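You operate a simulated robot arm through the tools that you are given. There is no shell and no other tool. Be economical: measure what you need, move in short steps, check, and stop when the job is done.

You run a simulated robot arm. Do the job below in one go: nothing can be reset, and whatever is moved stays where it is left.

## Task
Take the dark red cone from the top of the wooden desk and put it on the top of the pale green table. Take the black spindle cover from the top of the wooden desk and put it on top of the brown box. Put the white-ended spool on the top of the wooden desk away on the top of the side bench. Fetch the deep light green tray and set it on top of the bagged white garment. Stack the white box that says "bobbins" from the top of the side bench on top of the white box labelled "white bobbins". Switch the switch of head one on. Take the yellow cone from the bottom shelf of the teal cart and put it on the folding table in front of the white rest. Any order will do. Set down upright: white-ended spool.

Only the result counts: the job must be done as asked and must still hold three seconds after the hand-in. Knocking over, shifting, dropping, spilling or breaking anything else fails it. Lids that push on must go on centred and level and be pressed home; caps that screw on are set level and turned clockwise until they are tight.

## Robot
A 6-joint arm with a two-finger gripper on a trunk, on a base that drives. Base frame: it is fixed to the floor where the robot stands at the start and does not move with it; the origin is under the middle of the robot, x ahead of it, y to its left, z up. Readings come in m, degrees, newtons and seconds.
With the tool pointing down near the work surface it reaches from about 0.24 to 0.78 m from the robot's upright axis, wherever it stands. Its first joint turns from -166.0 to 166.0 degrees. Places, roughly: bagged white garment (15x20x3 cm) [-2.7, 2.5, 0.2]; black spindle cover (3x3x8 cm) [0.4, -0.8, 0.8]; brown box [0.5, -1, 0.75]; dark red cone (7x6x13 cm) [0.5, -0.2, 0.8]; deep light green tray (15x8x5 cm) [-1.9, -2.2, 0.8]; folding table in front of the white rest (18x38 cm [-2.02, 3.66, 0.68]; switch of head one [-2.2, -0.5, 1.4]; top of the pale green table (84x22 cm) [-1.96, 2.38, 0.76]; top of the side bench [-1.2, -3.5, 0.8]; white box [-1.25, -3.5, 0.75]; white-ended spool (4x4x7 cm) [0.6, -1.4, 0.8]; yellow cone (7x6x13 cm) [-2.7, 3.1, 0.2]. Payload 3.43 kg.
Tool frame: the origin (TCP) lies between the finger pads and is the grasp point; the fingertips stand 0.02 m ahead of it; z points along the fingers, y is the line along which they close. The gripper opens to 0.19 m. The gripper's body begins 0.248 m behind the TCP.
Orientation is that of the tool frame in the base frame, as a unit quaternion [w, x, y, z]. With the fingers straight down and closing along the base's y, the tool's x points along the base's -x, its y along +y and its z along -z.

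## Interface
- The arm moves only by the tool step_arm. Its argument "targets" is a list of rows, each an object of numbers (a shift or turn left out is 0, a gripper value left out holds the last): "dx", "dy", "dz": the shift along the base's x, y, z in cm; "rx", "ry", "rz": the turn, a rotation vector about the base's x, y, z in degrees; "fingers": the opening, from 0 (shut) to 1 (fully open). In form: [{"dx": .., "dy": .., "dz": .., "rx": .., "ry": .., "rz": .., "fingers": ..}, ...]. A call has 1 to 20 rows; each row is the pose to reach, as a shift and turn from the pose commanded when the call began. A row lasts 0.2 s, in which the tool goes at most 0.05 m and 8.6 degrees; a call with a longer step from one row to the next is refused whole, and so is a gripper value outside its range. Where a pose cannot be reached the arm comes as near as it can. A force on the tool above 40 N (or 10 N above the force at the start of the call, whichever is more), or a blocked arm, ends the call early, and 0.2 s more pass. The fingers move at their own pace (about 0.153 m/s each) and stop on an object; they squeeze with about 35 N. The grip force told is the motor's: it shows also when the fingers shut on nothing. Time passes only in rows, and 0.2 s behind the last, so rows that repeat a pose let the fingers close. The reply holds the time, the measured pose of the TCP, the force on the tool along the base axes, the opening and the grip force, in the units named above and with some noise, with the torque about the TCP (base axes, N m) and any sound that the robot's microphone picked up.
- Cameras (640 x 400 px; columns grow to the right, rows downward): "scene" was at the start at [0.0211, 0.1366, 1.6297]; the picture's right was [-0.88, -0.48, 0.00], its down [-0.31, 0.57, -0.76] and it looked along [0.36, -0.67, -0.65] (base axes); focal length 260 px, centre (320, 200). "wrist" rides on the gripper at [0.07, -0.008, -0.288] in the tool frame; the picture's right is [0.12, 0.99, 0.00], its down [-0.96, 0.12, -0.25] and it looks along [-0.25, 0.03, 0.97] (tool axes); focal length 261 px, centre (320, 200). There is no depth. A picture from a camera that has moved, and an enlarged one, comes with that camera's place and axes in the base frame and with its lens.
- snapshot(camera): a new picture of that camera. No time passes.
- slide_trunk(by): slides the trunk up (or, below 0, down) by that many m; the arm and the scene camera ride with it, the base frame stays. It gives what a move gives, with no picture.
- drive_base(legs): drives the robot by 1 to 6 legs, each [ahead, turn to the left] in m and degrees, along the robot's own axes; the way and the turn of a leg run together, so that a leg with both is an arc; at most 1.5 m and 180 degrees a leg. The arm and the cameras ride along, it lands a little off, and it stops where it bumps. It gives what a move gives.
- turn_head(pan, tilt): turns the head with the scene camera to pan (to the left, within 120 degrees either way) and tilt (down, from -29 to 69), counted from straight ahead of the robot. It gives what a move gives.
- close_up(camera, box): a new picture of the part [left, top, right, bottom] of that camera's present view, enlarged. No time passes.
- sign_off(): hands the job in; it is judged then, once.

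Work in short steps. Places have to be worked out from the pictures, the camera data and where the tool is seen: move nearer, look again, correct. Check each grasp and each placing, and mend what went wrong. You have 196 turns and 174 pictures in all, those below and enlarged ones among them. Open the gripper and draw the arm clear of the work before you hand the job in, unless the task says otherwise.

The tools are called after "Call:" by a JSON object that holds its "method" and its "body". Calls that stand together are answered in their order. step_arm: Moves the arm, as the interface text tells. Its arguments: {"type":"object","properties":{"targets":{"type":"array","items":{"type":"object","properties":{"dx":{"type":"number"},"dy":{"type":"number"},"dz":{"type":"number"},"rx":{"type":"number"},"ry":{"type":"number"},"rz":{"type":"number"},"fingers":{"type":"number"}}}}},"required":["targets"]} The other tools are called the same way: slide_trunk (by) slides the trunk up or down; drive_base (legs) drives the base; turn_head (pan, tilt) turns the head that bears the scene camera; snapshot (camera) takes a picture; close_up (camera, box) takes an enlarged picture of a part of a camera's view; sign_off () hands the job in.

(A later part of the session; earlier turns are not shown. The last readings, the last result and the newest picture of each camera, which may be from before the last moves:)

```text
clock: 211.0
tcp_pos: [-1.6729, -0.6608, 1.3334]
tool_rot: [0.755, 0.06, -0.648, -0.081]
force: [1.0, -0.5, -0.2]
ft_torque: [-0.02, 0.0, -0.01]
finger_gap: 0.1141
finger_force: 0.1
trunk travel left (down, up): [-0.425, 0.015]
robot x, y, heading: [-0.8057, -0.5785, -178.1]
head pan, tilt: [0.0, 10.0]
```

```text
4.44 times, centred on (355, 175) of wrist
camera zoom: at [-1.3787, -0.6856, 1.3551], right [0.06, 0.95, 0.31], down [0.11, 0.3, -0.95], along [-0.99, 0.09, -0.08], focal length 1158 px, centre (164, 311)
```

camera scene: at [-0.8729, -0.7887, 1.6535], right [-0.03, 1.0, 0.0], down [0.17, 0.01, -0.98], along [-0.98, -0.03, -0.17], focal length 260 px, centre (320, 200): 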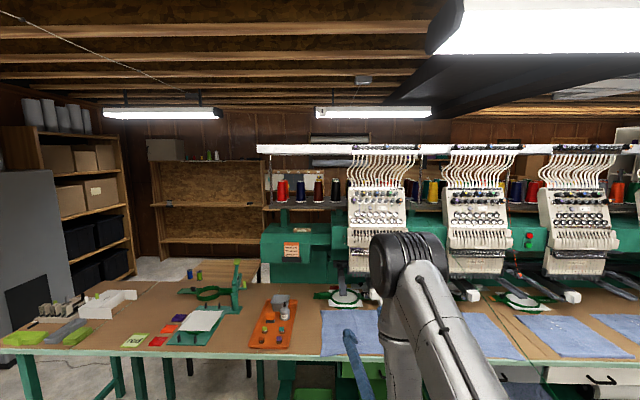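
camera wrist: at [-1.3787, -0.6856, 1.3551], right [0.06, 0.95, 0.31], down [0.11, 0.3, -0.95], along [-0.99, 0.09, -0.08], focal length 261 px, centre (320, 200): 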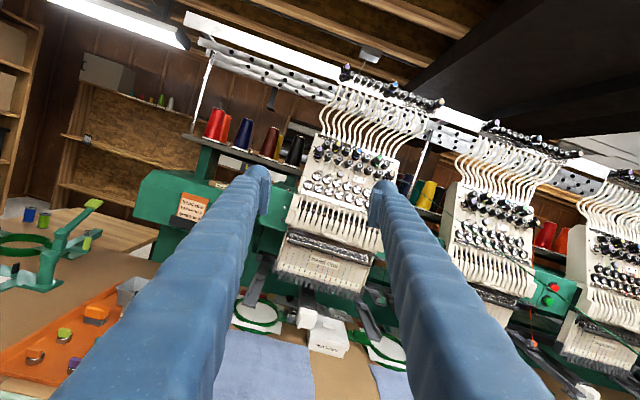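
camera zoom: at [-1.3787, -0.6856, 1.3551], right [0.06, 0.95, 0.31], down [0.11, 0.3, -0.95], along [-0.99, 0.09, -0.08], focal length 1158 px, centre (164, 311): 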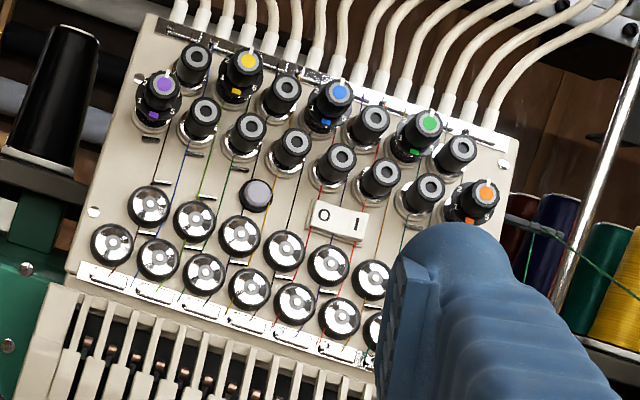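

The rocker reads "0 | 1", about 3.8×2.4 cm; I must press the right ("1") half. I roll the tool so the fingers stack vertically, and close them.

Call:
{"method": "step_arm", "body": {"targets": [{"rx": 8, "fingers": 0}, {"rx": 16}, {"rx": 24}, {"rx": 32}, {"rx": 40}, {"rx": 48}, {"rx": 56}, {"rx": 64}, {"rx": 71}, {"rx": 71}]}}

Call:
{"method": "snapshot", "body": {"camera": "wrist"}}

```text
clock: 213.2
tcp_pos: [-1.6718, -0.6596, 1.3332]
tool_rot: [0.579, 0.489, -0.48, -0.442]
force: [0.4, 0.1, 0.5]
ft_torque: [-0.01, 0.01, -0.02]
finger_gap: 0.0
finger_force: 35.0
trunk travel left (down, up): [-0.425, 0.015]
robot x, y, heading: [-0.8053, -0.5768, -177.8]
head pan, tilt: [0.0, 10.0]
```

```text
107 pictures are left
camera wrist: at [-1.3784, -0.6893, 1.3163], right [0.06, 0.01, 1.0], down [0.11, 0.99, -0.02], along [-0.99, 0.11, 0.06], focal length 261 px, centre (320, 200)
```

wrist: 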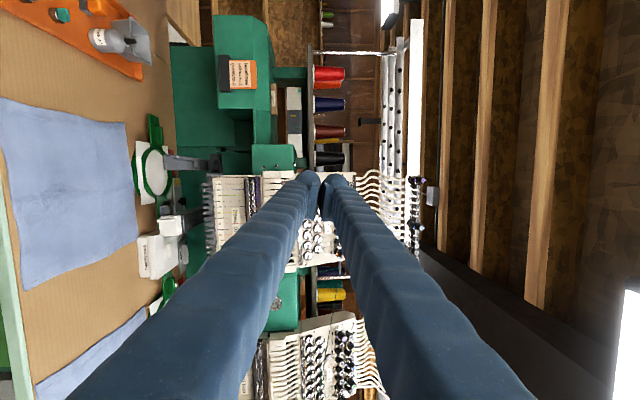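

Now I level the tool (yaw -8°, roll +7.5°, pitch -3.5°), align to y≈-0.49, z≈1.40 and pull back slightly before driving in.

Call:
{"method": "step_arm", "body": {"targets": [{"rx": 2.5, "ry": -1.2, "rz": -2.7, "dx": 1, "dy": 3, "dz": 1}, {"rx": 5, "ry": -2.4, "rz": -5.4, "dx": 2, "dy": 6, "dz": 2.5}, {"rx": 7.5, "ry": -3.5, "rz": -8.2, "dx": 3, "dy": 9.5, "dz": 4}, {"rx": 7.5, "ry": -3.5, "rz": -8.2, "dx": 4, "dy": 13, "dz": 5.5}, {"rx": 7.5, "ry": -3.5, "rz": -8.2, "dx": 5, "dy": 17, "dz": 6.5}]}}

Call:
{"method": "drive_base", "body": {"legs": [[0.38, 0]]}}

Call:
{"method": "snapshot", "body": {"camera": "wrist"}}

```text
clock: 214.4
tcp_pos: [-1.6324, -0.4843, 1.397]
tool_rot: [0.499, 0.503, -0.501, -0.497]
force: [-0.1, 0.6, -0.4]
ft_torque: [0.0, -0.01, 0.14]
finger_gap: 0.0
finger_force: 34.2
out of reach, approached as far as the arm can: row 4, 5
trunk travel left (down, up): [-0.425, 0.015]
robot x, y, heading: [-0.8038, -0.5776, -178.0]
head pan, tilt: [0.0, 10.0]
```

```text
clock: 217.5
tcp_pos: [-2.0181, -0.4848, 1.3954]
tool_rot: [-0.496, -0.499, 0.504, 0.501]
force: [-1.2, 0.4, 0.5]
ft_torque: [-0.04, 0.0, 0.01]
finger_gap: 0.0
finger_force: 34.7
trunk travel left (down, up): [-0.425, 0.015]
robot x, y, heading: [-1.1907, -0.5884, -178.8]
head pan, tilt: [0.0, 10.0]
```

```text
106 pictures are left
camera wrist: at [-1.7315, -0.5579, 1.3888], right [-0.01, -0.12, 0.99], down [0.26, 0.96, 0.12], along [-0.97, 0.26, 0.02], focal length 261 px, centre (320, 200)
```

wrist: 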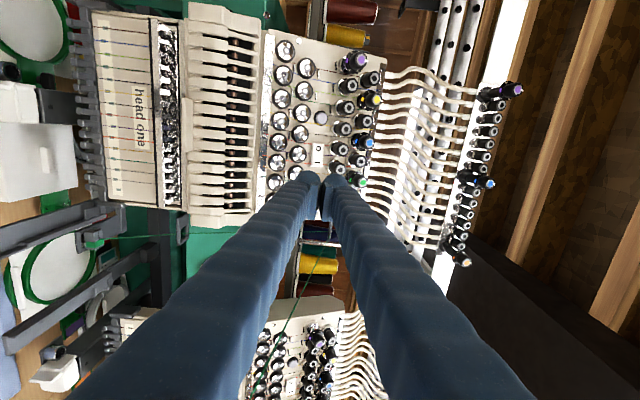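

Call:
{"method": "close_up", "body": {"camera": "wrist", "box": [280, 110, 370, 200]}}

Call:
{"method": "turn_head", "body": {"pan": 20, "tilt": 15}}

Call:
{"method": "snapshot", "body": {"camera": "scene"}}

```text
4.44 times, centred on (325, 155) of wrist
camera zoom: at [-1.7315, -0.5579, 1.3888], right [-0.01, -0.12, 0.99], down [0.26, 0.96, 0.12], along [-0.97, 0.26, 0.02], focal length 1158 px, centre (298, 400)
```

zoom: 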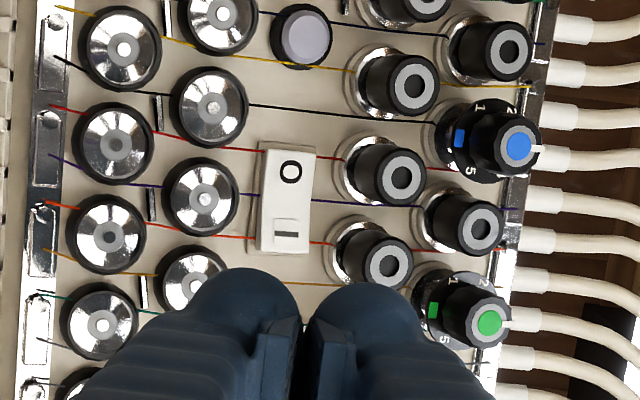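

```text
clock: 218.4
tcp_pos: [-2.0175, -0.4843, 1.397]
tool_rot: [-0.495, -0.5, 0.505, 0.5]
force: [-0.3, -0.5, -0.5]
ft_torque: [0.0, 0.03, -0.02]
finger_gap: 0.0
finger_force: 34.4
trunk travel left (down, up): [-0.425, 0.015]
robot x, y, heading: [-1.1909, -0.5883, -178.9]
head pan, tilt: [20.0, 15.0]
```

```text
104 pictures are left
camera scene: at [-1.255, -0.8295, 1.8954], right [-0.36, 0.93, 0.0], down [0.24, 0.09, -0.97], along [-0.9, -0.35, -0.26], focal length 260 px, centre (320, 200)
```

scene: 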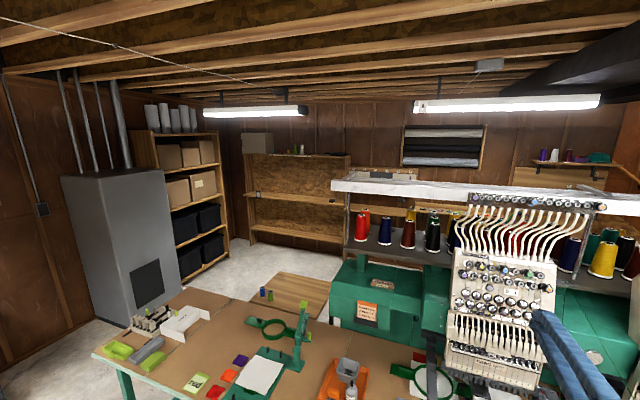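

Very clear view: the "I" half is centred near (-2.164, -0.507, 1.385). To avoid the knobs above, I pitch the tool 40° upward so the lower fingertip leads, aligned at y -0.505, z 1.383.

Call:
{"method": "step_arm", "body": {"targets": [{"dx": 2, "ry": 8}, {"dx": 3, "ry": 16, "dy": -1}, {"dx": 3, "ry": 24, "dy": -2.1, "dz": -0.7}, {"dx": 3, "ry": 32, "dy": -2.1, "dz": -1.4}, {"dx": 3, "ry": 40, "dy": -2.1, "dz": -1.4}, {"dx": 3, "ry": 40, "dy": -2.1, "dz": -1.4}]}}

Call:
{"method": "close_up", "body": {"camera": "wrist", "box": [240, 100, 400, 220]}}

```text
clock: 219.6
tcp_pos: [-2.1534, -0.45, 1.4884]
tool_rot: [0.623, 0.348, -0.34, -0.613]
force: [42.4, -7.1, -5.1]
ft_torque: [-0.2, -1.03, -0.23]
finger_gap: 0.0001
finger_force: 34.2
out of reach, approached as far as the arm can: row 1, 2, 3, 4, 5
trunk travel left (down, up): [-0.425, 0.015]
robot x, y, heading: [-1.1928, -0.5897, -178.9]
head pan, tilt: [20.0, 15.0]
stopped in row 5: the force on the tool passed its limit at 151 N (the readings are from after the stop); the commanded pose is now the measured one
```

```text
3.33 times, centred on (320, 160) of wrist
camera zoom: at [-1.9118, -0.5144, 1.3296], right [0.52, -0.11, 0.84], down [0.25, 0.97, -0.03], along [-0.81, 0.23, 0.54], focal length 869 px, centre (320, 333)
```

zoom: 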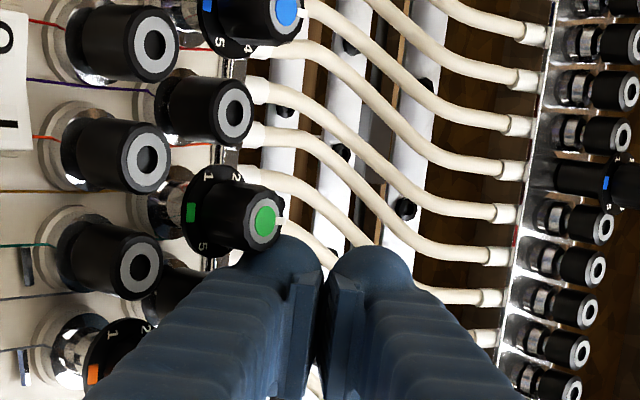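

The arm wandered since the pose was too close to reach, and it touched the panel. I back the base straight off 0.15 m and check.

Call:
{"method": "drive_base", "body": {"legs": [[-0.15, 0]]}}

Call:
{"method": "snapshot", "body": {"camera": "wrist"}}

```text
clock: 221.2
tcp_pos: [-2.0101, -0.4505, 1.4864]
tool_rot: [0.624, 0.349, -0.34, -0.611]
force: [0.0, 0.6, 0.9]
ft_torque: [0.0, -0.09, -0.03]
finger_gap: 0.0002
finger_force: 34.1
trunk travel left (down, up): [-0.425, 0.015]
robot x, y, heading: [-1.0404, -0.5855, -178.6]
head pan, tilt: [20.0, 15.0]
```

```text
102 pictures are left
camera wrist: at [-1.7681, -0.5135, 1.3272], right [0.52, -0.11, 0.85], down [0.25, 0.97, -0.03], along [-0.82, 0.23, 0.53], focal length 261 px, centre (320, 200)
```

wrist: 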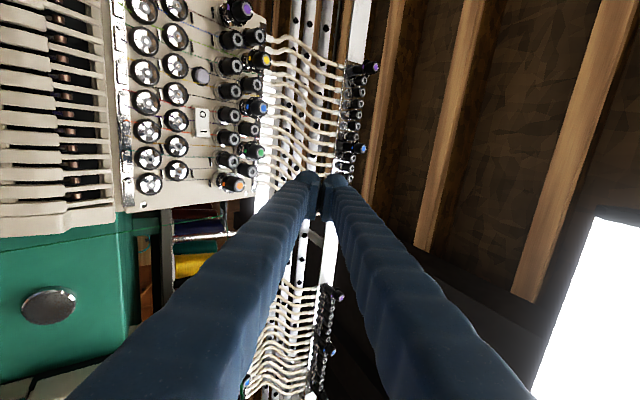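

Nothing looks damaged. I align here, away from the panel: dy -5.5, dz -10 cm, checking reach.

Call:
{"method": "step_arm", "body": {"targets": [{"dy": -2, "dz": -3}, {"dy": -4, "dz": -6}, {"dy": -5.5, "dz": -9}, {"dy": -5.5, "dz": -10.3}, {"dy": -5.5, "dz": -10.3}]}}

Call:
{"method": "snapshot", "body": {"camera": "wrist"}}

```text
clock: 222.4
tcp_pos: [-2.0576, -0.4975, 1.4077]
tool_rot: [0.622, 0.352, -0.342, -0.61]
force: [0.1, -0.3, -0.9]
ft_torque: [0.02, -0.02, 0.02]
finger_gap: 0.0
finger_force: 34.5
out of reach, approached as far as the arm can: row 1, 2, 3, 4, 5
trunk travel left (down, up): [-0.425, 0.015]
robot x, y, heading: [-1.0409, -0.5865, -178.5]
head pan, tilt: [20.0, 15.0]
```

```text
101 pictures are left
camera wrist: at [-1.8154, -0.5603, 1.2497], right [0.52, -0.11, 0.85], down [0.25, 0.97, -0.03], along [-0.82, 0.23, 0.53], focal length 261 px, centre (320, 200)
```

wrist: 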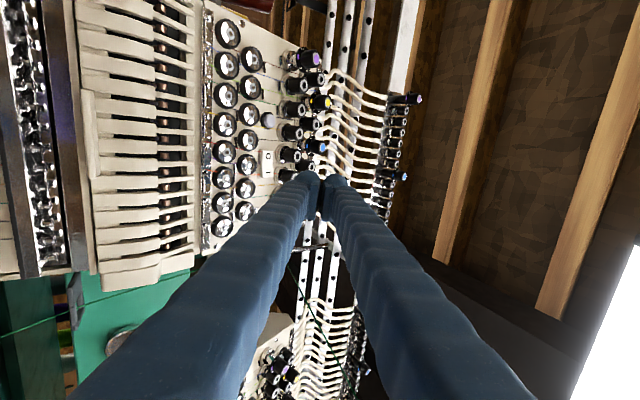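

The fold limit pushes the arm outward. Lowering the trunk should ease it: I back off 0.1 m, slide down 0.2 m, and raise the arm instead.

Call:
{"method": "drive_base", "body": {"legs": [[-0.1, 0]]}}

Call:
{"method": "slide_trunk", "body": {"by": -0.22}}

Call:
{"method": "step_arm", "body": {"targets": [{"dz": 4, "dx": 1}, {"dz": 8, "dx": 2}, {"dz": 12, "dx": 3}, {"dz": 16, "dx": 4}, {"dz": 19.5, "dx": 5}, {"dz": 19.5, "dx": 6}]}}

```text
clock: 223.8
tcp_pos: [-1.9542, -0.4956, 1.408]
tool_rot: [0.624, 0.351, -0.341, -0.61]
force: [0.3, 0.2, -0.1]
ft_torque: [-0.01, -0.11, 0.02]
finger_gap: 0.0002
finger_force: 34.7
trunk travel left (down, up): [-0.425, 0.015]
robot x, y, heading: [-0.938, -0.5833, -178.6]
head pan, tilt: [20.0, 15.0]
```

```text
clock: 226.1
tcp_pos: [-1.9558, -0.4961, 1.1899]
tool_rot: [0.624, 0.351, -0.341, -0.609]
force: [-0.2, 0.8, -0.1]
ft_torque: [0.03, 0.01, -0.02]
finger_gap: 0.0
finger_force: 34.5
trunk travel left (down, up): [-0.205, 0.235]
robot x, y, heading: [-0.9429, -0.5848, -178.3]
head pan, tilt: [20.0, 15.0]
```

```text
clock: 227.5
tcp_pos: [-1.8933, -0.4971, 1.3844]
tool_rot: [0.624, 0.352, -0.34, -0.609]
force: [-0.3, 0.0, -0.2]
ft_torque: [0.0, -0.01, -0.01]
finger_gap: 0.0
finger_force: 34.4
trunk travel left (down, up): [-0.205, 0.235]
robot x, y, heading: [-0.9381, -0.5832, -178.0]
head pan, tilt: [20.0, 15.0]
```

Now fully reachable. I drive in 0.18 m and look.

Call:
{"method": "drive_base", "body": {"legs": [[0.18, 0]]}}

Call:
{"method": "close_up", "body": {"camera": "wrist", "box": [230, 90, 390, 210]}}

```text
clock: 229.3
tcp_pos: [-2.0747, -0.5024, 1.3841]
tool_rot: [0.624, 0.352, -0.341, -0.609]
force: [-0.8, -0.4, -0.6]
ft_torque: [-0.04, 0.07, 0.04]
finger_gap: 0.0001
finger_force: 34.4
trunk travel left (down, up): [-0.205, 0.235]
robot x, y, heading: [-1.1206, -0.5875, -178.3]
head pan, tilt: [20.0, 15.0]
```

```text
3.33 times, centred on (310, 150) of wrist
camera zoom: at [-1.8313, -0.5659, 1.2263], right [0.52, -0.11, 0.85], down [0.25, 0.97, -0.03], along [-0.82, 0.22, 0.53], focal length 869 px, centre (353, 367)
```

zoom: 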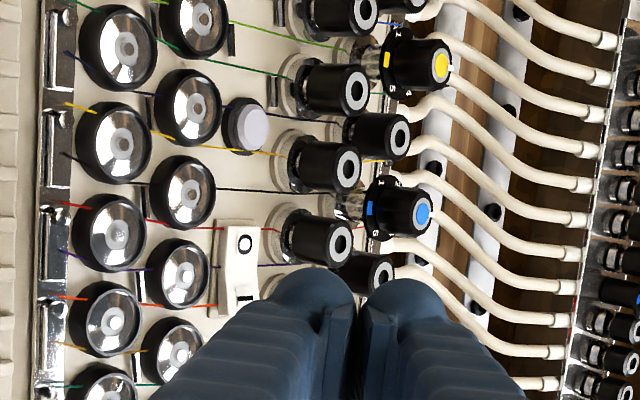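

Alignment is right; the leading tip is in line with the "I" half. I advance in small steps until contact.

Call:
{"method": "step_arm", "body": {"targets": [{"dx": -1}, {"dx": -2}, {"dx": -3}, {"dx": -3.7}, {"dx": -4.3}, {"dx": -4.8}]}}

Call:
{"method": "close_up", "body": {"camera": "wrist", "box": [230, 90, 390, 210]}}

```text
clock: 230.7
tcp_pos: [-2.1216, -0.5032, 1.3848]
tool_rot: [0.624, 0.352, -0.34, -0.609]
force: [0.3, 1.1, 0.1]
ft_torque: [0.02, 0.02, -0.04]
finger_gap: 0.0
finger_force: 34.3
trunk travel left (down, up): [-0.205, 0.235]
robot x, y, heading: [-1.12, -0.5872, -178.4]
head pan, tilt: [20.0, 15.0]
```

```text
3.33 times, centred on (310, 150) of wrist
camera zoom: at [-1.879, -0.5663, 1.2273], right [0.52, -0.11, 0.85], down [0.25, 0.97, -0.03], along [-0.82, 0.22, 0.53], focal length 869 px, centre (353, 367)
```

zoom: 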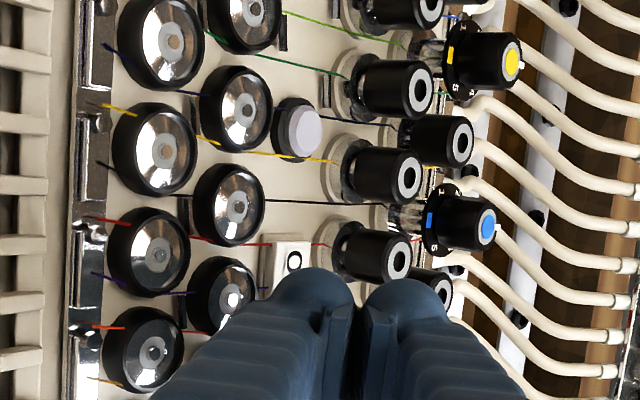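

No contact yet, alignment still good. I continue in 0.5 cm steps.

Call:
{"method": "step_arm", "body": {"targets": [{"dx": -0.5}, {"dx": -1}, {"dx": -1.5}, {"dx": -2}, {"dx": -2.4}]}}

Call:
{"method": "close_up", "body": {"camera": "wrist", "box": [230, 90, 390, 210]}}

```text
clock: 231.9
tcp_pos: [-2.1406, -0.5026, 1.3879]
tool_rot: [0.624, 0.351, -0.34, -0.609]
force: [26.4, -1.1, -3.2]
ft_torque: [-0.08, -0.66, -0.44]
finger_gap: 0.0001
finger_force: 33.5
trunk travel left (down, up): [-0.205, 0.235]
robot x, y, heading: [-1.1207, -0.5844, -178.6]
head pan, tilt: [20.0, 15.0]
stopped in row 5: the force on the tool passed its limit at 42 N (the readings are from after the stop); the commanded pose is now the measured one
```

```text
3.33 times, centred on (310, 150) of wrist
camera zoom: at [-1.8978, -0.5661, 1.2295], right [0.52, -0.11, 0.85], down [0.25, 0.97, -0.03], along [-0.82, 0.22, 0.53], focal length 869 px, centre (353, 367)
```

zoom: 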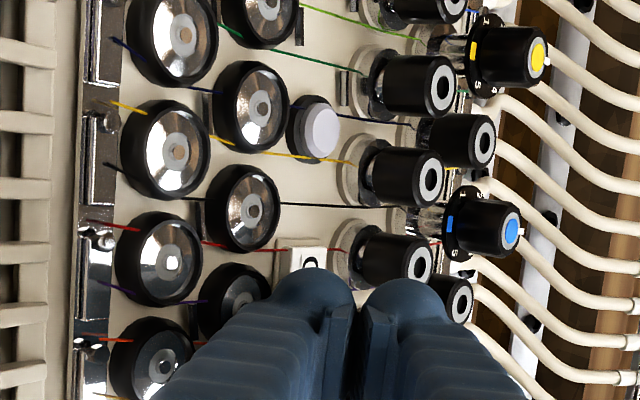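

Pressed with 42 N. I back off and look at the rocker.

Call:
{"method": "step_arm", "body": {"targets": [{"dx": 2}, {"dx": 5}, {"dx": 8, "dy": 2}, {"dx": 8, "dy": 6}, {"dx": 8, "dy": 9}]}}

Call:
{"method": "close_up", "body": {"camera": "wrist", "box": [210, 80, 310, 160]}}

```text
clock: 233.1
tcp_pos: [-2.0648, -0.4091, 1.3861]
tool_rot: [0.624, 0.352, -0.341, -0.609]
force: [0.4, -0.2, 0.5]
ft_torque: [0.0, -0.04, 0.05]
finger_gap: 0.0001
finger_force: 34.8
trunk travel left (down, up): [-0.205, 0.235]
robot x, y, heading: [-1.1173, -0.5876, -178.5]
head pan, tilt: [20.0, 15.0]
```

```text
5.00 times, centred on (260, 120) of wrist
camera zoom: at [-1.8215, -0.4729, 1.228], right [0.52, -0.11, 0.85], down [0.25, 0.97, -0.03], along [-0.82, 0.22, 0.53], focal length 1303 px, centre (620, 600)
```

zoom: 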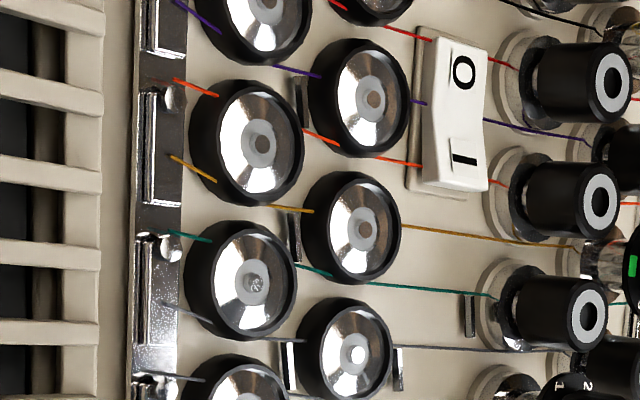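

Call:
{"method": "close_up", "body": {"camera": "wrist", "box": [285, 80, 317, 124]}}

```text
9.09 times, centred on (301, 102) of wrist
camera zoom: at [-1.8215, -0.4729, 1.228], right [0.52, -0.11, 0.85], down [0.25, 0.97, -0.03], along [-0.82, 0.22, 0.53], focal length 2370 px, centre (493, 1091)
```

zoom: 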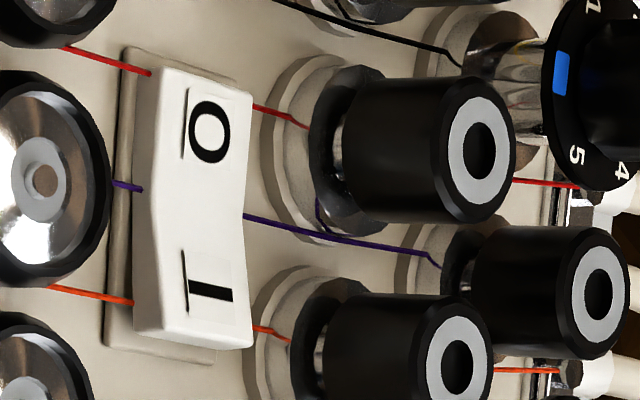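

The torque reading implies my finger's underside met a disc below (≈2 cm low), not the rocker, so it has not switched. New approach: gripper fully open, tool level, using only the lower finger on the "I" half with the upper finger well above the knobs. I back off and reconfigure.

Call:
{"method": "drive_base", "body": {"legs": [[-0.2, 0]]}}

Call:
{"method": "step_arm", "body": {"targets": [{"fingers": 1, "ry": -8, "dy": -3, "dz": 2}, {"ry": -16, "dy": -6, "dz": 5}, {"ry": -24, "dy": -9, "dz": 8}, {"ry": -31.4, "dy": -9.5, "dz": 11}, {"ry": -31.4, "dy": -9.5, "dz": 11.5}, {"ry": -31.4, "dy": -9.5, "dz": 11.5}]}}

```text
clock: 235.1
tcp_pos: [-1.8618, -0.4037, 1.3856]
tool_rot: [0.624, 0.352, -0.34, -0.61]
force: [-0.2, -1.2, 1.0]
ft_torque: [-0.02, -0.03, 0.0]
finger_gap: 0.0002
finger_force: 33.9
trunk travel left (down, up): [-0.205, 0.235]
robot x, y, heading: [-0.916, -0.5805, -178.2]
head pan, tilt: [20.0, 15.0]
```

```text
clock: 236.5
tcp_pos: [-1.862, -0.4983, 1.5032]
tool_rot: [0.508, 0.503, -0.497, -0.492]
force: [0.1, -0.4, -0.4]
ft_torque: [0.01, -0.08, 0.02]
finger_gap: 0.1902
finger_force: 0.0
trunk travel left (down, up): [-0.205, 0.235]
robot x, y, heading: [-0.9178, -0.5818, -178.4]
head pan, tilt: [20.0, 15.0]
```

Call:
{"method": "drive_base", "body": {"legs": [[0.19, 0]]}}

Call:
{"method": "snapshot", "body": {"camera": "wrist"}}

```text
clock: 238.4
tcp_pos: [-2.0553, -0.5019, 1.4998]
tool_rot: [0.507, 0.503, -0.498, -0.491]
force: [0.0, -0.1, -0.6]
ft_torque: [0.03, 0.05, -0.02]
finger_gap: 0.1899
finger_force: 0.1
trunk travel left (down, up): [-0.205, 0.235]
robot x, y, heading: [-1.1101, -0.5854, -178.4]
head pan, tilt: [20.0, 15.0]
```

```text
95 pictures are left
camera wrist: at [-1.7655, -0.5656, 1.4919], right [0.0, -0.11, 0.99], down [0.23, 0.97, 0.11], along [-0.97, 0.23, 0.03], focal length 261 px, centre (320, 200)
```

wrist: 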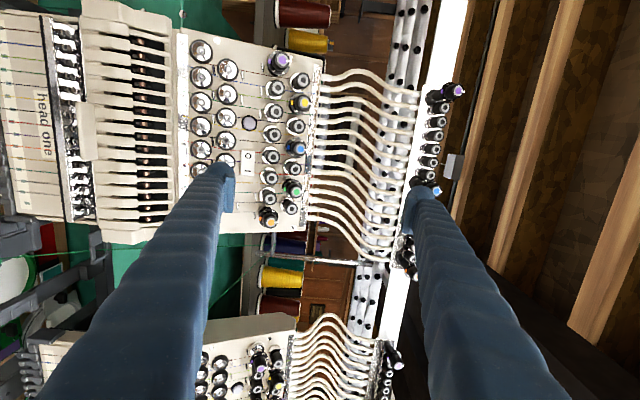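

The upper finger would come near the thread rail; I reduce the opening to 0.145 m and re-aim the lower finger (TCP z 1.478), then zoom.

Call:
{"method": "step_arm", "body": {"targets": [{"dz": -1, "fingers": 0.763}, {"dz": -2.2}, {"dz": -2.2}]}}

Call:
{"method": "close_up", "body": {"camera": "wrist", "box": [190, 110, 310, 210]}}

```text
clock: 239.2
tcp_pos: [-2.0542, -0.5009, 1.4798]
tool_rot: [0.508, 0.503, -0.497, -0.492]
force: [-0.5, 0.1, -0.2]
ft_torque: [0.03, -0.02, 0.02]
finger_gap: 0.145
finger_force: 0.1
trunk travel left (down, up): [-0.205, 0.235]
robot x, y, heading: [-1.108, -0.5866, -178.3]
head pan, tilt: [20.0, 15.0]
```

```text
4.00 times, centred on (250, 160) of wrist
camera zoom: at [-1.7649, -0.5649, 1.4704], right [0.0, -0.11, 0.99], down [0.23, 0.97, 0.11], along [-0.97, 0.22, 0.03], focal length 1043 px, centre (600, 360)
```

zoom: 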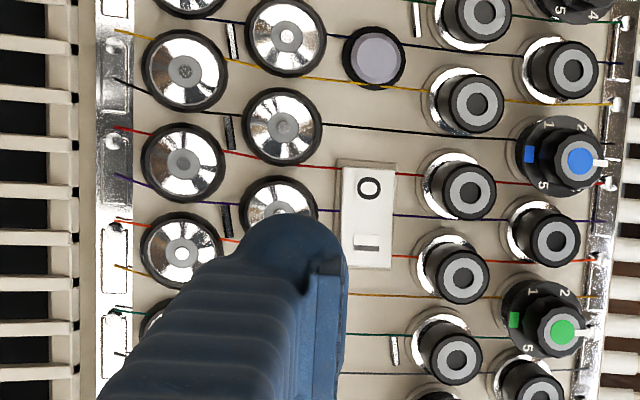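

The lower fingertip is in line with the "I" half. I advance 7 cm and recheck.

Call:
{"method": "step_arm", "body": {"targets": [{"dx": -2, "dy": -0.3}, {"dx": -4, "dy": -0.3}, {"dx": -5.5, "dy": -0.3}, {"dx": -7, "dy": -0.3}]}}

Call:
{"method": "close_up", "body": {"camera": "wrist", "box": [190, 110, 310, 210]}}

```text
clock: 240.2
tcp_pos: [-2.1234, -0.5044, 1.4775]
tool_rot: [0.508, 0.503, -0.498, -0.491]
force: [-0.7, -0.5, 0.4]
ft_torque: [-0.01, 0.02, 0.01]
finger_gap: 0.1453
finger_force: 0.1
trunk travel left (down, up): [-0.205, 0.235]
robot x, y, heading: [-1.109, -0.5885, -178.6]
head pan, tilt: [20.0, 15.0]
```

```text
4.00 times, centred on (250, 160) of wrist
camera zoom: at [-1.8353, -0.5684, 1.4691], right [0.0, -0.11, 0.99], down [0.23, 0.97, 0.11], along [-0.97, 0.22, 0.03], focal length 1043 px, centre (600, 360)
```

zoom: 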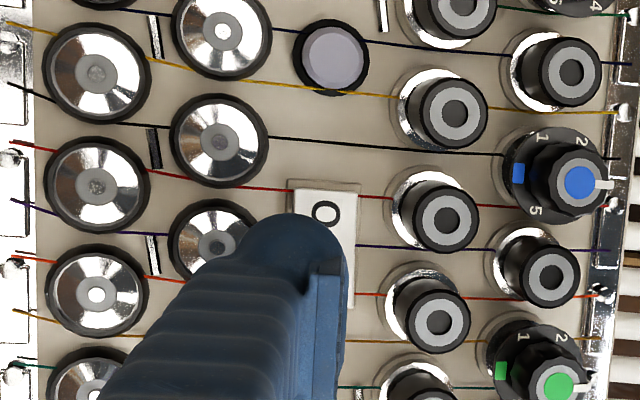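

Well centred on the "I" half now. I advance slowly to press.

Call:
{"method": "step_arm", "body": {"targets": [{"dx": -0.5}, {"dx": -1}, {"dx": -1.5}, {"dx": -2}, {"dx": -2.5}, {"dx": -3}, {"dx": -3.5}]}}

Call:
{"method": "close_up", "body": {"camera": "wrist", "box": [190, 110, 310, 210]}}

```text
clock: 241.8
tcp_pos: [-2.1589, -0.5047, 1.4772]
tool_rot: [0.507, 0.503, -0.498, -0.492]
force: [-0.4, 0.5, 0.4]
ft_torque: [0.02, -0.02, -0.02]
finger_gap: 0.145
finger_force: 0.0
trunk travel left (down, up): [-0.205, 0.235]
robot x, y, heading: [-1.1082, -0.5901, -178.6]
head pan, tilt: [20.0, 15.0]
```

```text
4.00 times, centred on (250, 160) of wrist
camera zoom: at [-1.8697, -0.5684, 1.4697], right [0.0, -0.11, 0.99], down [0.23, 0.97, 0.11], along [-0.97, 0.22, 0.03], focal length 1043 px, centre (600, 360)
```

zoom: 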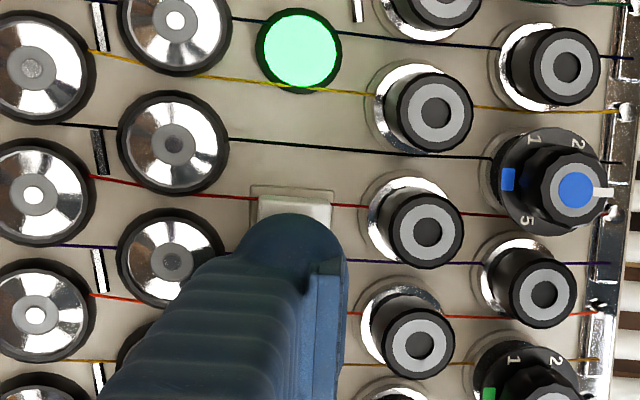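

The round lamp is lit green: head one is on. I retract straight back and back the base off.

Call:
{"method": "step_arm", "body": {"targets": [{"dx": 2}, {"dx": 5}, {"dx": 9}]}}

Call:
{"method": "drive_base", "body": {"legs": [[-0.45, 0]]}}

Call:
{"method": "close_up", "body": {"camera": "wrist", "box": [200, 100, 360, 220]}}

```text
clock: 242.6
tcp_pos: [-2.0686, -0.5028, 1.4783]
tool_rot: [0.508, 0.503, -0.497, -0.492]
force: [0.4, -0.3, 0.6]
ft_torque: [-0.03, -0.05, -0.01]
finger_gap: 0.145
finger_force: 0.1
trunk travel left (down, up): [-0.205, 0.235]
robot x, y, heading: [-1.1075, -0.5877, -178.4]
head pan, tilt: [20.0, 15.0]
```

```text
clock: 246.2
tcp_pos: [-1.6171, -0.4978, 1.4791]
tool_rot: [0.509, 0.505, -0.495, -0.49]
force: [0.1, 0.9, -0.2]
ft_torque: [0.03, 0.0, -0.02]
finger_gap: 0.1453
finger_force: 0.1
trunk travel left (down, up): [-0.205, 0.235]
robot x, y, heading: [-0.6545, -0.5719, -178.1]
head pan, tilt: [20.0, 15.0]
```

```text
3.33 times, centred on (280, 160) of wrist
camera zoom: at [-1.3271, -0.5593, 1.4705], right [0.0, -0.11, 0.99], down [0.22, 0.97, 0.11], along [-0.98, 0.22, 0.03], focal length 869 px, centre (453, 333)
```

zoom: 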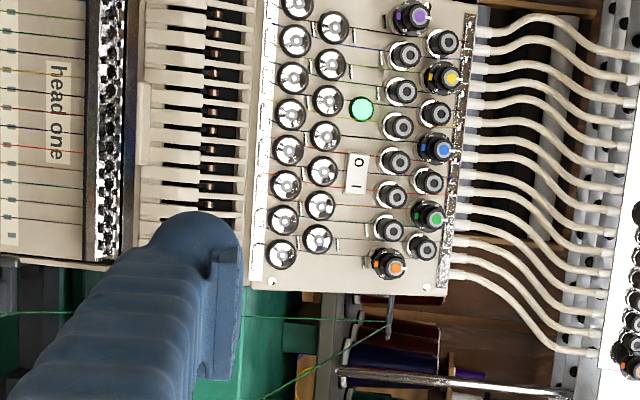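

Switch confirmed on. I bring the arm back to a tool-down carry pose, then drive to the desk at about (-0.02, -1.05) facing +x.

Call:
{"method": "step_arm", "body": {"targets": [{"dx": 2, "ry": -7}, {"dx": 5, "ry": -14, "dz": -2}, {"dx": 9, "ry": -21, "dz": -4}, {"dx": 13, "ry": -28, "dz": -6}, {"dx": 17, "ry": -35, "dz": -8}, {"dx": 21, "ry": -42, "dz": -10}, {"dx": 25, "ry": -49, "dz": -12}, {"dx": 29, "ry": -56, "dz": -14}, {"dx": 33, "ry": -63, "dz": -16}, {"dx": 37, "ry": -70, "dz": -19}, {"dx": 40, "ry": -77, "dz": -22}, {"dx": 43, "ry": -84, "dz": -25}, {"dx": 45, "ry": -90, "dz": -28}, {"dx": 45, "ry": -90, "dz": -28}]}}

Call:
{"method": "drive_base", "body": {"legs": [[0, 45], [0, 45], [0, 45], [0.7, 0]]}}

```text
clock: 249.2
tcp_pos: [-1.233, -0.4335, 1.1343]
tool_rot: [0.214, 0.69, -0.659, -0.209]
force: [0.1, 0.0, 0.0]
ft_torque: [0.0, 0.07, 0.0]
finger_gap: 0.1451
finger_force: 0.0
out of reach, approached as far as the arm can: row 5, 6, 7, 8, 9, 10, 11, 12, 13, 14
trunk travel left (down, up): [-0.205, 0.235]
robot x, y, heading: [-0.6542, -0.5759, -178.1]
head pan, tilt: [20.0, 15.0]
```

```text
clock: 255.4
tcp_pos: [-0.8407, -1.1472, 1.1329]
tool_rot: [0.302, 0.953, -0.018, -0.006]
force: [-1.5, 0.7, -0.3]
ft_torque: [-0.09, -0.32, 0.21]
finger_gap: 0.1449
finger_force: 0.1
trunk travel left (down, up): [-0.205, 0.235]
robot x, y, heading: [-0.7122, -0.5766, -91.6]
head pan, tilt: [20.0, 15.0]
stopped in leg 2: the robot was blocked; the commanded pose is now the measured one
```

Call:
{"method": "drive_base", "body": {"legs": [[0, 53], [0.75, 0]]}}

Call:
{"method": "drive_base", "body": {"legs": [[0, 39]]}}

Call:
{"method": "turn_head", "body": {"pan": -25, "tilt": 45}}

Call:
{"method": "snapshot", "body": {"camera": "scene"}}

```text
clock: 264.4
tcp_pos: [0.2685, -1.4614, 1.1315]
tool_rot: [0.273, 0.856, 0.42, 0.13]
force: [1.4, -0.5, -0.3]
ft_torque: [0.0, 0.01, -0.01]
finger_gap: 0.1449
finger_force: 0.1
trunk travel left (down, up): [-0.205, 0.235]
robot x, y, heading: [-0.1245, -1.0286, -37.0]
head pan, tilt: [20.0, 15.0]
```

```text
clock: 267.5
tcp_pos: [0.4534, -1.1189, 1.133]
tool_rot: [0.214, 0.667, 0.68, 0.214]
force: [0.1, -0.1, -0.1]
ft_torque: [-0.02, 0.0, 0.01]
finger_gap: 0.1449
finger_force: 0.0
trunk travel left (down, up): [-0.205, 0.235]
robot x, y, heading: [-0.1245, -1.0591, 2.0]
head pan, tilt: [20.0, 15.0]
```

```text
clock: 268.6
tcp_pos: [0.4522, -1.1183, 1.1312]
tool_rot: [0.214, 0.667, 0.681, 0.214]
force: [0.4, -0.2, -0.6]
ft_torque: [-0.04, 0.02, -0.04]
finger_gap: 0.1448
finger_force: 0.1
trunk travel left (down, up): [-0.205, 0.235]
robot x, y, heading: [-0.1274, -1.0554, 1.7]
head pan, tilt: [-25.0, 45.0]
```

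```text
90 pictures are left
camera scene: at [-0.0713, -0.8704, 1.6323], right [-0.33, -0.95, 0.0], down [-0.64, 0.22, -0.74], along [0.7, -0.24, -0.67], focal length 260 px, centre (320, 200)
```

scene: 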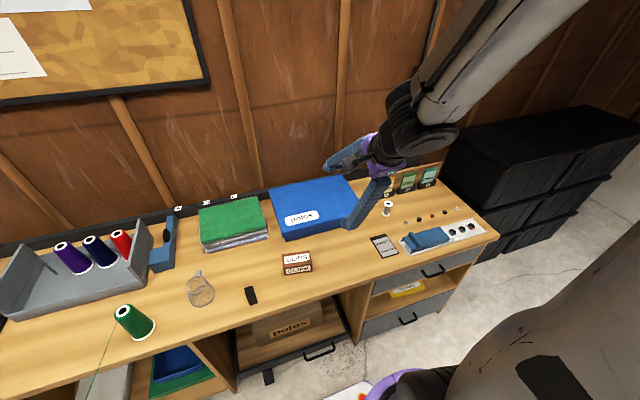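

Call:
{"method": "close_up", "body": {"camera": "scene", "box": [220, 230, 330, 320]}}

Call:
{"method": "step_arm", "body": {"targets": [{"ry": 7, "dy": 3}, {"ry": 14, "dy": 7}, {"ry": 21, "dy": 11, "dx": -1}, {"ry": 28, "dy": 15, "dx": -2}, {"ry": 35.2, "dy": 19, "dx": -3, "dz": -3}, {"ry": 35.2, "dy": 23, "dx": -4, "dz": -6}, {"ry": 35.2, "dy": 27, "dx": -4, "dz": -9}]}}

Call:
{"method": "snapshot", "body": {"camera": "wrist"}}

```text
4.44 times, centred on (275, 275) of scene
camera zoom: at [-0.0713, -0.8704, 1.6323], right [-0.33, -0.95, 0.0], down [-0.64, 0.22, -0.74], along [0.7, -0.24, -0.67], focal length 1154 px, centre (520, -133)
```

zoom: 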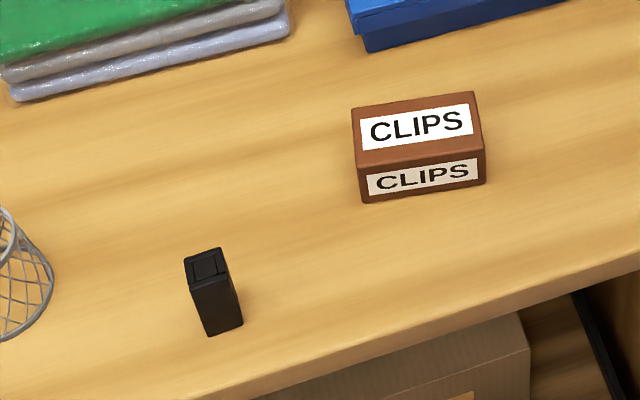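

```text
refused: row 5 steps farther than a row can; nothing moved
```

```text
88 pictures are left
camera wrist: at [0.278, -1.0502, 1.361], right [0.81, 0.14, 0.57], down [-0.03, -0.96, 0.27], along [0.59, -0.24, -0.77], focal length 261 px, centre (320, 200)
```

wrist: 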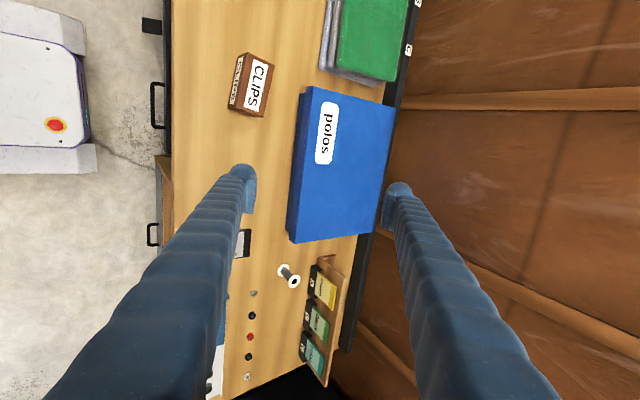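

The cover stands upright at about (0.415, -0.79). I straighten the tool and move above it (finer rows).

Call:
{"method": "step_arm", "body": {"targets": [{"ry": 7, "dy": 3}, {"ry": 14, "dy": 7}, {"ry": 21, "dy": 11, "dx": -1}, {"ry": 28, "dy": 15, "dx": -2}, {"ry": 35.2, "dy": 18.5, "dx": -3, "dz": -2}, {"ry": 35.2, "dy": 22, "dx": -4, "dz": -5}, {"ry": 35.2, "dy": 26, "dx": -4, "dz": -7}, {"ry": 35.2, "dy": 30, "dx": -4, "dz": -9, "fingers": 0.5}, {"ry": 35.2, "dy": 33, "dx": -4, "dz": -11}]}}

Call:
{"method": "snapshot", "body": {"camera": "wrist"}}

```text
clock: 270.6
tcp_pos: [0.4117, -0.7873, 1.0213]
tool_rot: [-0.003, 0.7, 0.714, 0.002]
force: [0.2, -0.1, 0.1]
ft_torque: [-0.03, 0.02, -0.01]
finger_gap: 0.0952
finger_force: 0.1
out of reach, approached as far as the arm can: row 1, 2, 3, 4
trunk travel left (down, up): [-0.205, 0.235]
robot x, y, heading: [-0.1265, -1.0576, 1.6]
head pan, tilt: [-25.0, 45.0]
```

```text
87 pictures are left
camera wrist: at [0.4024, -0.7183, 1.3087], right [0.99, 0.14, 0.0], down [0.13, -0.96, 0.24], along [0.03, -0.24, -0.97], focal length 261 px, centre (320, 200)
```

wrist: 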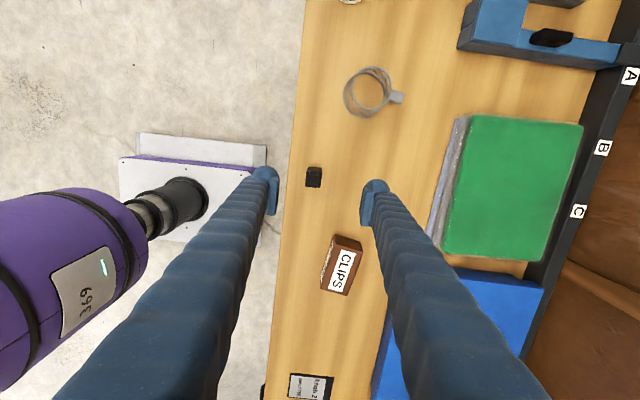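

Cover centre is (0.402, -0.793), CLIPS box centre about (0.485, -0.981). I descend and grip the cover.

Call:
{"method": "step_arm", "body": {"targets": [{"dx": -1, "dy": -0.5, "dz": -4.5}, {"dx": -1, "dy": -0.5, "dz": -9}, {"dx": -1, "dy": -0.5, "dz": -13.5}, {"dx": -1, "dy": -0.5, "dz": -18}, {"dx": -1, "dy": -0.5, "dz": -20.5}, {"dx": -1, "dy": -0.5, "dz": -20.5, "fingers": 0.3}, {"dx": -1, "dy": -0.5, "dz": -20.5, "fingers": 0.1}, {"dx": -1, "dy": -0.5, "dz": -20.5, "fingers": 0.05}, {"dx": -1, "dy": -0.5, "dz": -20.5, "fingers": 0.05}]}}

Call:
{"method": "snapshot", "body": {"camera": "wrist"}}

```text
clock: 272.6
tcp_pos: [0.4028, -0.7946, 0.8151]
tool_rot: [-0.002, 0.7, 0.714, 0.002]
force: [-0.1, 0.0, 0.3]
ft_torque: [0.01, -0.01, -0.01]
finger_gap: 0.0254
finger_force: 35.4
trunk travel left (down, up): [-0.205, 0.235]
robot x, y, heading: [-0.1277, -1.0563, 1.8]
head pan, tilt: [-25.0, 45.0]
```

```text
86 pictures are left
camera wrist: at [0.3929, -0.7256, 1.1033], right [0.99, 0.14, 0.0], down [0.13, -0.96, 0.24], along [0.03, -0.24, -0.97], focal length 261 px, centre (320, 200)
```

wrist: 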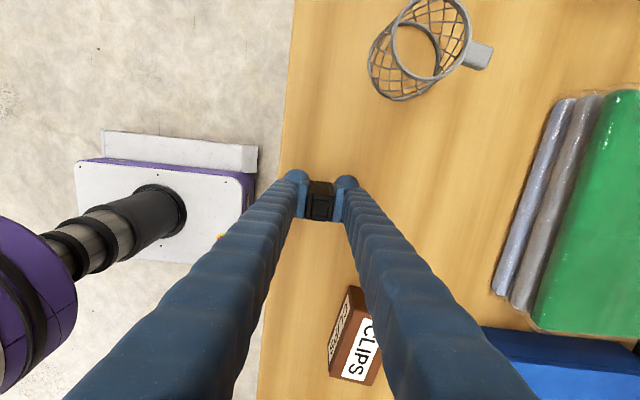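

Gripped. I lift 12 cm and go over the CLIPS box.

Call:
{"method": "step_arm", "body": {"targets": [{"dz": 4}, {"dz": 8}, {"dz": 12}, {"dz": 12, "dx": 2, "dy": -4}, {"dz": 12, "dx": 4, "dy": -8}, {"dz": 12, "dx": 6, "dy": -12}, {"dz": 12, "dx": 8, "dy": -15.5}, {"dz": 12, "dx": 8.2, "dy": -18.5}]}}

Call:
{"method": "snapshot", "body": {"camera": "wrist"}}

Call:
{"method": "close_up", "body": {"camera": "scene", "box": [240, 180, 360, 300]}}

```text
clock: 274.4
tcp_pos: [0.4837, -0.9816, 0.9373]
tool_rot: [-0.002, 0.7, 0.714, 0.003]
force: [-0.1, -0.8, 0.5]
ft_torque: [0.03, -0.02, -0.01]
finger_gap: 0.0252
finger_force: 34.8
trunk travel left (down, up): [-0.205, 0.235]
robot x, y, heading: [-0.1246, -1.0536, 1.8]
head pan, tilt: [-25.0, 45.0]
```

```text
85 pictures are left
camera wrist: at [0.4735, -0.913, 1.2248], right [0.99, 0.14, 0.0], down [0.13, -0.96, 0.24], along [0.04, -0.24, -0.97], focal length 261 px, centre (320, 200)
```

wrist: 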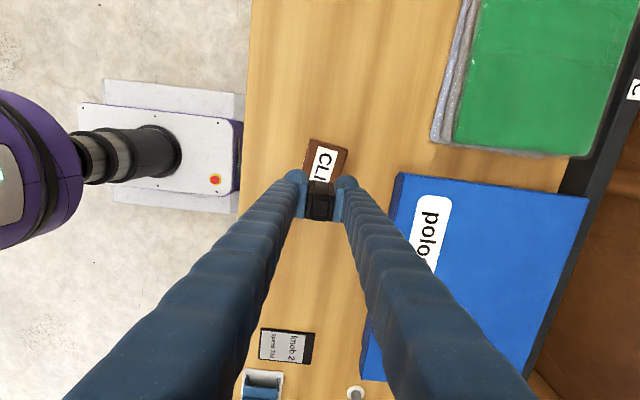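

```text
3.33 times, centred on (300, 240) of scene
camera zoom: at [-0.0749, -0.8761, 1.6286], right [-0.4, -0.92, 0.0], down [-0.65, 0.28, -0.71], along [0.65, -0.28, -0.71], focal length 866 px, centre (387, 67)
```

zoom: 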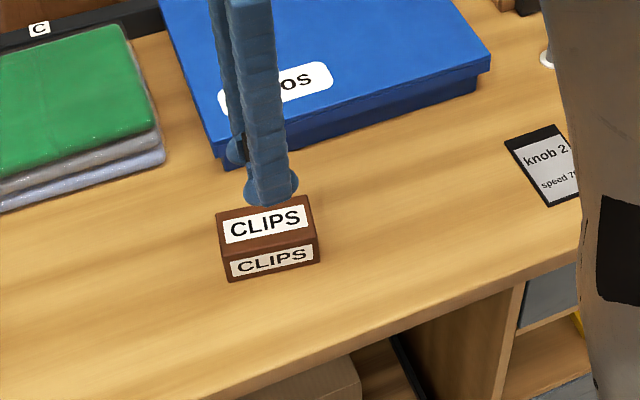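

Aligned within a centimetre. I shift +0.8 cm in x, lower and feel for contact.

Call:
{"method": "step_arm", "body": {"targets": [{"dx": 0.8, "dz": -3}, {"dx": 0.8, "dz": -5.5}, {"dx": 0.8, "dz": -6.3}, {"dx": 0.8, "dz": -6.9}, {"dx": 0.8, "dz": -7.4}, {"dx": 0.8, "dz": -7.9}, {"dx": 0.8, "dz": -8.4}]}}

Call:
{"method": "close_up", "body": {"camera": "scene", "box": [260, 200, 350, 290]}}

```text
clock: 276.0
tcp_pos: [0.4925, -0.9796, 0.8535]
tool_rot: [-0.002, 0.7, 0.715, 0.003]
force: [-2.0, 0.4, 10.6]
ft_torque: [0.01, 0.15, -0.02]
finger_gap: 0.0258
finger_force: 34.9
trunk travel left (down, up): [-0.205, 0.235]
robot x, y, heading: [-0.1261, -1.0538, 2.1]
head pan, tilt: [-25.0, 45.0]
stopped in row 7: the force on the tool passed its limit at 44 N (the readings are from after the stop); the commanded pose is now the measured one
```

```text
4.44 times, centred on (305, 245) of scene
camera zoom: at [-0.0756, -0.8759, 1.6285], right [-0.4, -0.92, 0.0], down [-0.65, 0.28, -0.71], along [0.65, -0.28, -0.71], focal length 1154 px, centre (387, 0)
```

zoom: 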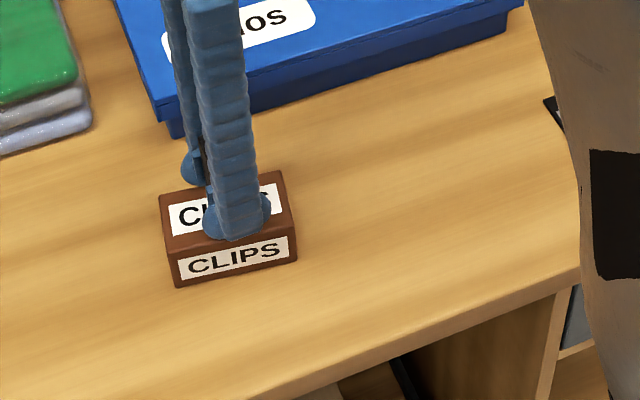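

Contact made. I open gently and rise.

Call:
{"method": "step_arm", "body": {"targets": [{"dz": 0.15}, {"dz": 0.15, "fingers": 0.2}, {"dz": 0.15, "fingers": 0.35}, {"dz": 0.15, "fingers": 0.4}, {"dz": 4}, {"dz": 8}, {"dz": 12}, {"dz": 16}, {"dz": 20}]}}

Call:
{"method": "snapshot", "body": {"camera": "wrist"}}

Call:
{"method": "snapshot", "body": {"camera": "scene"}}

```text
clock: 278.0
tcp_pos: [0.4919, -0.98, 1.0559]
tool_rot: [-0.002, 0.7, 0.714, 0.003]
force: [0.5, -0.1, -0.1]
ft_torque: [0.0, -0.01, 0.01]
finger_gap: 0.0759
finger_force: 0.1
trunk travel left (down, up): [-0.205, 0.235]
robot x, y, heading: [-0.1245, -1.056, 1.5]
head pan, tilt: [-25.0, 45.0]
```

```text
82 pictures are left
camera wrist: at [0.4818, -0.912, 1.3432], right [0.99, 0.14, 0.0], down [0.13, -0.96, 0.24], along [0.03, -0.24, -0.97], focal length 261 px, centre (320, 200)
```

wrist: 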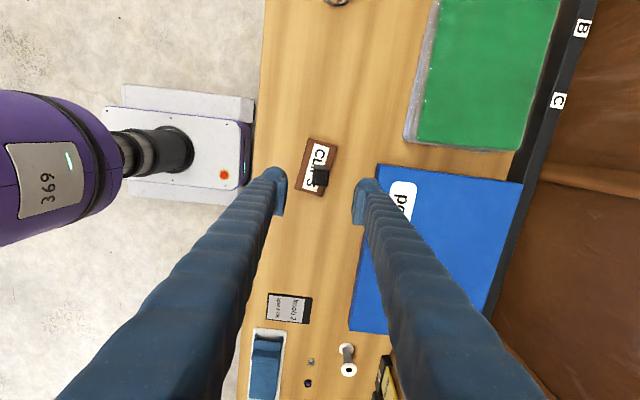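

```text
81 pictures are left
camera scene: at [-0.0754, -0.8759, 1.6286], right [-0.4, -0.92, 0.0], down [-0.65, 0.28, -0.71], along [0.65, -0.28, -0.71], focal length 260 px, centre (320, 200)
```

scene: 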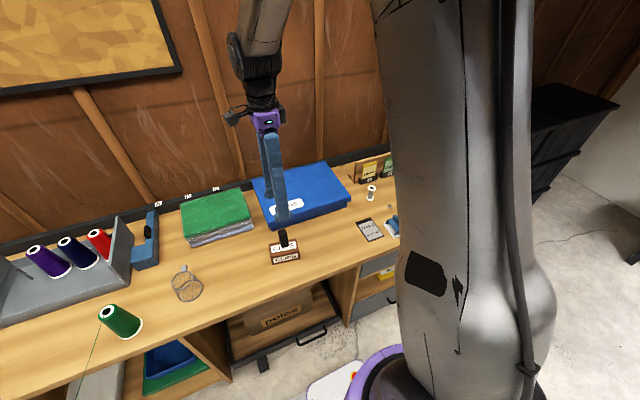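

The cover stands on the CLIPS box. The spool is at about (0.625, -1.455); I turn to -90° and drive 0.33 m along the desk to bring it in reach.

Call:
{"method": "drive_base", "body": {"legs": [[0, -45], [0, -45]]}}

Call:
{"method": "drive_base", "body": {"legs": [[0.33, 0]]}}

```text
clock: 283.7
tcp_pos: [0.0928, -1.6456, 1.0566]
tool_rot: [-0.001, 0.992, 0.123, 0.003]
force: [2.2, 0.0, 0.1]
ft_torque: [-0.1, 0.64, -0.02]
finger_gap: 0.0761
finger_force: 0.1
trunk travel left (down, up): [-0.205, 0.235]
robot x, y, heading: [-0.0413, -1.0397, -77.7]
head pan, tilt: [-25.0, 45.0]
stopped in leg 2: the robot was blocked; the commanded pose is now the measured one
```

```text
clock: 286.2
tcp_pos: [0.1541, -1.9319, 1.0561]
tool_rot: [-0.001, 0.992, 0.122, 0.004]
force: [0.6, 0.2, 0.4]
ft_torque: [-0.04, 0.02, 0.01]
finger_gap: 0.0762
finger_force: 0.2
trunk travel left (down, up): [-0.205, 0.235]
robot x, y, heading: [0.0226, -1.3225, -77.7]
head pan, tilt: [-25.0, 45.0]
stopped in leg 1: the robot was blocked; the commanded pose is now the measured one
```

Call:
{"method": "step_arm", "body": {"targets": [{"dx": 3.3, "dy": 3.3}, {"dx": 6.6, "dy": 6.6}, {"dx": 9.9, "dy": 9.9}, {"dx": 13.2, "dy": 13.2}, {"dx": 16.5, "dy": 16.5}, {"dx": 19.8, "dy": 19.8}, {"dx": 23.1, "dy": 23.1}, {"dx": 26.4, "dy": 26.4}, {"dx": 29.7, "dy": 29.7}, {"dx": 33, "dy": 33}, {"dx": 36.3, "dy": 36.3}, {"dx": 39.6, "dy": 39.6}, {"dx": 42.9, "dy": 42.9}, {"dx": 45, "dy": 46}, {"dx": 47, "dy": 47.7}]}}

Call:
{"method": "snapshot", "body": {"camera": "wrist"}}

```text
clock: 288.8
tcp_pos: [0.4928, -1.6347, 1.0482]
tool_rot: [-0.005, 0.999, 0.034, -0.003]
force: [-0.4, -1.3, -0.3]
ft_torque: [0.08, -0.2, 0.02]
finger_gap: 0.0763
finger_force: 0.1
trunk travel left (down, up): [-0.205, 0.235]
robot x, y, heading: [0.0191, -1.3181, -77.8]
head pan, tilt: [-25.0, 45.0]
stopped in row 12: the arm was blocked; the commanded pose is now the measured one
```

```text
80 pictures are left
camera wrist: at [0.5641, -1.6238, 1.3352], right [0.18, -0.98, -0.01], down [-0.95, -0.18, 0.25], along [-0.25, -0.04, -0.97], focal length 261 px, centre (320, 200)
```

wrist: 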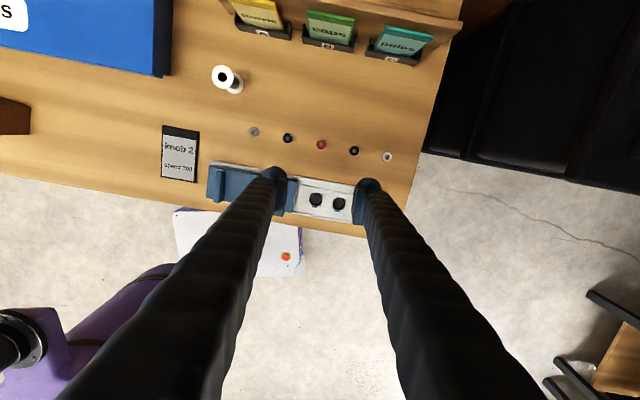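

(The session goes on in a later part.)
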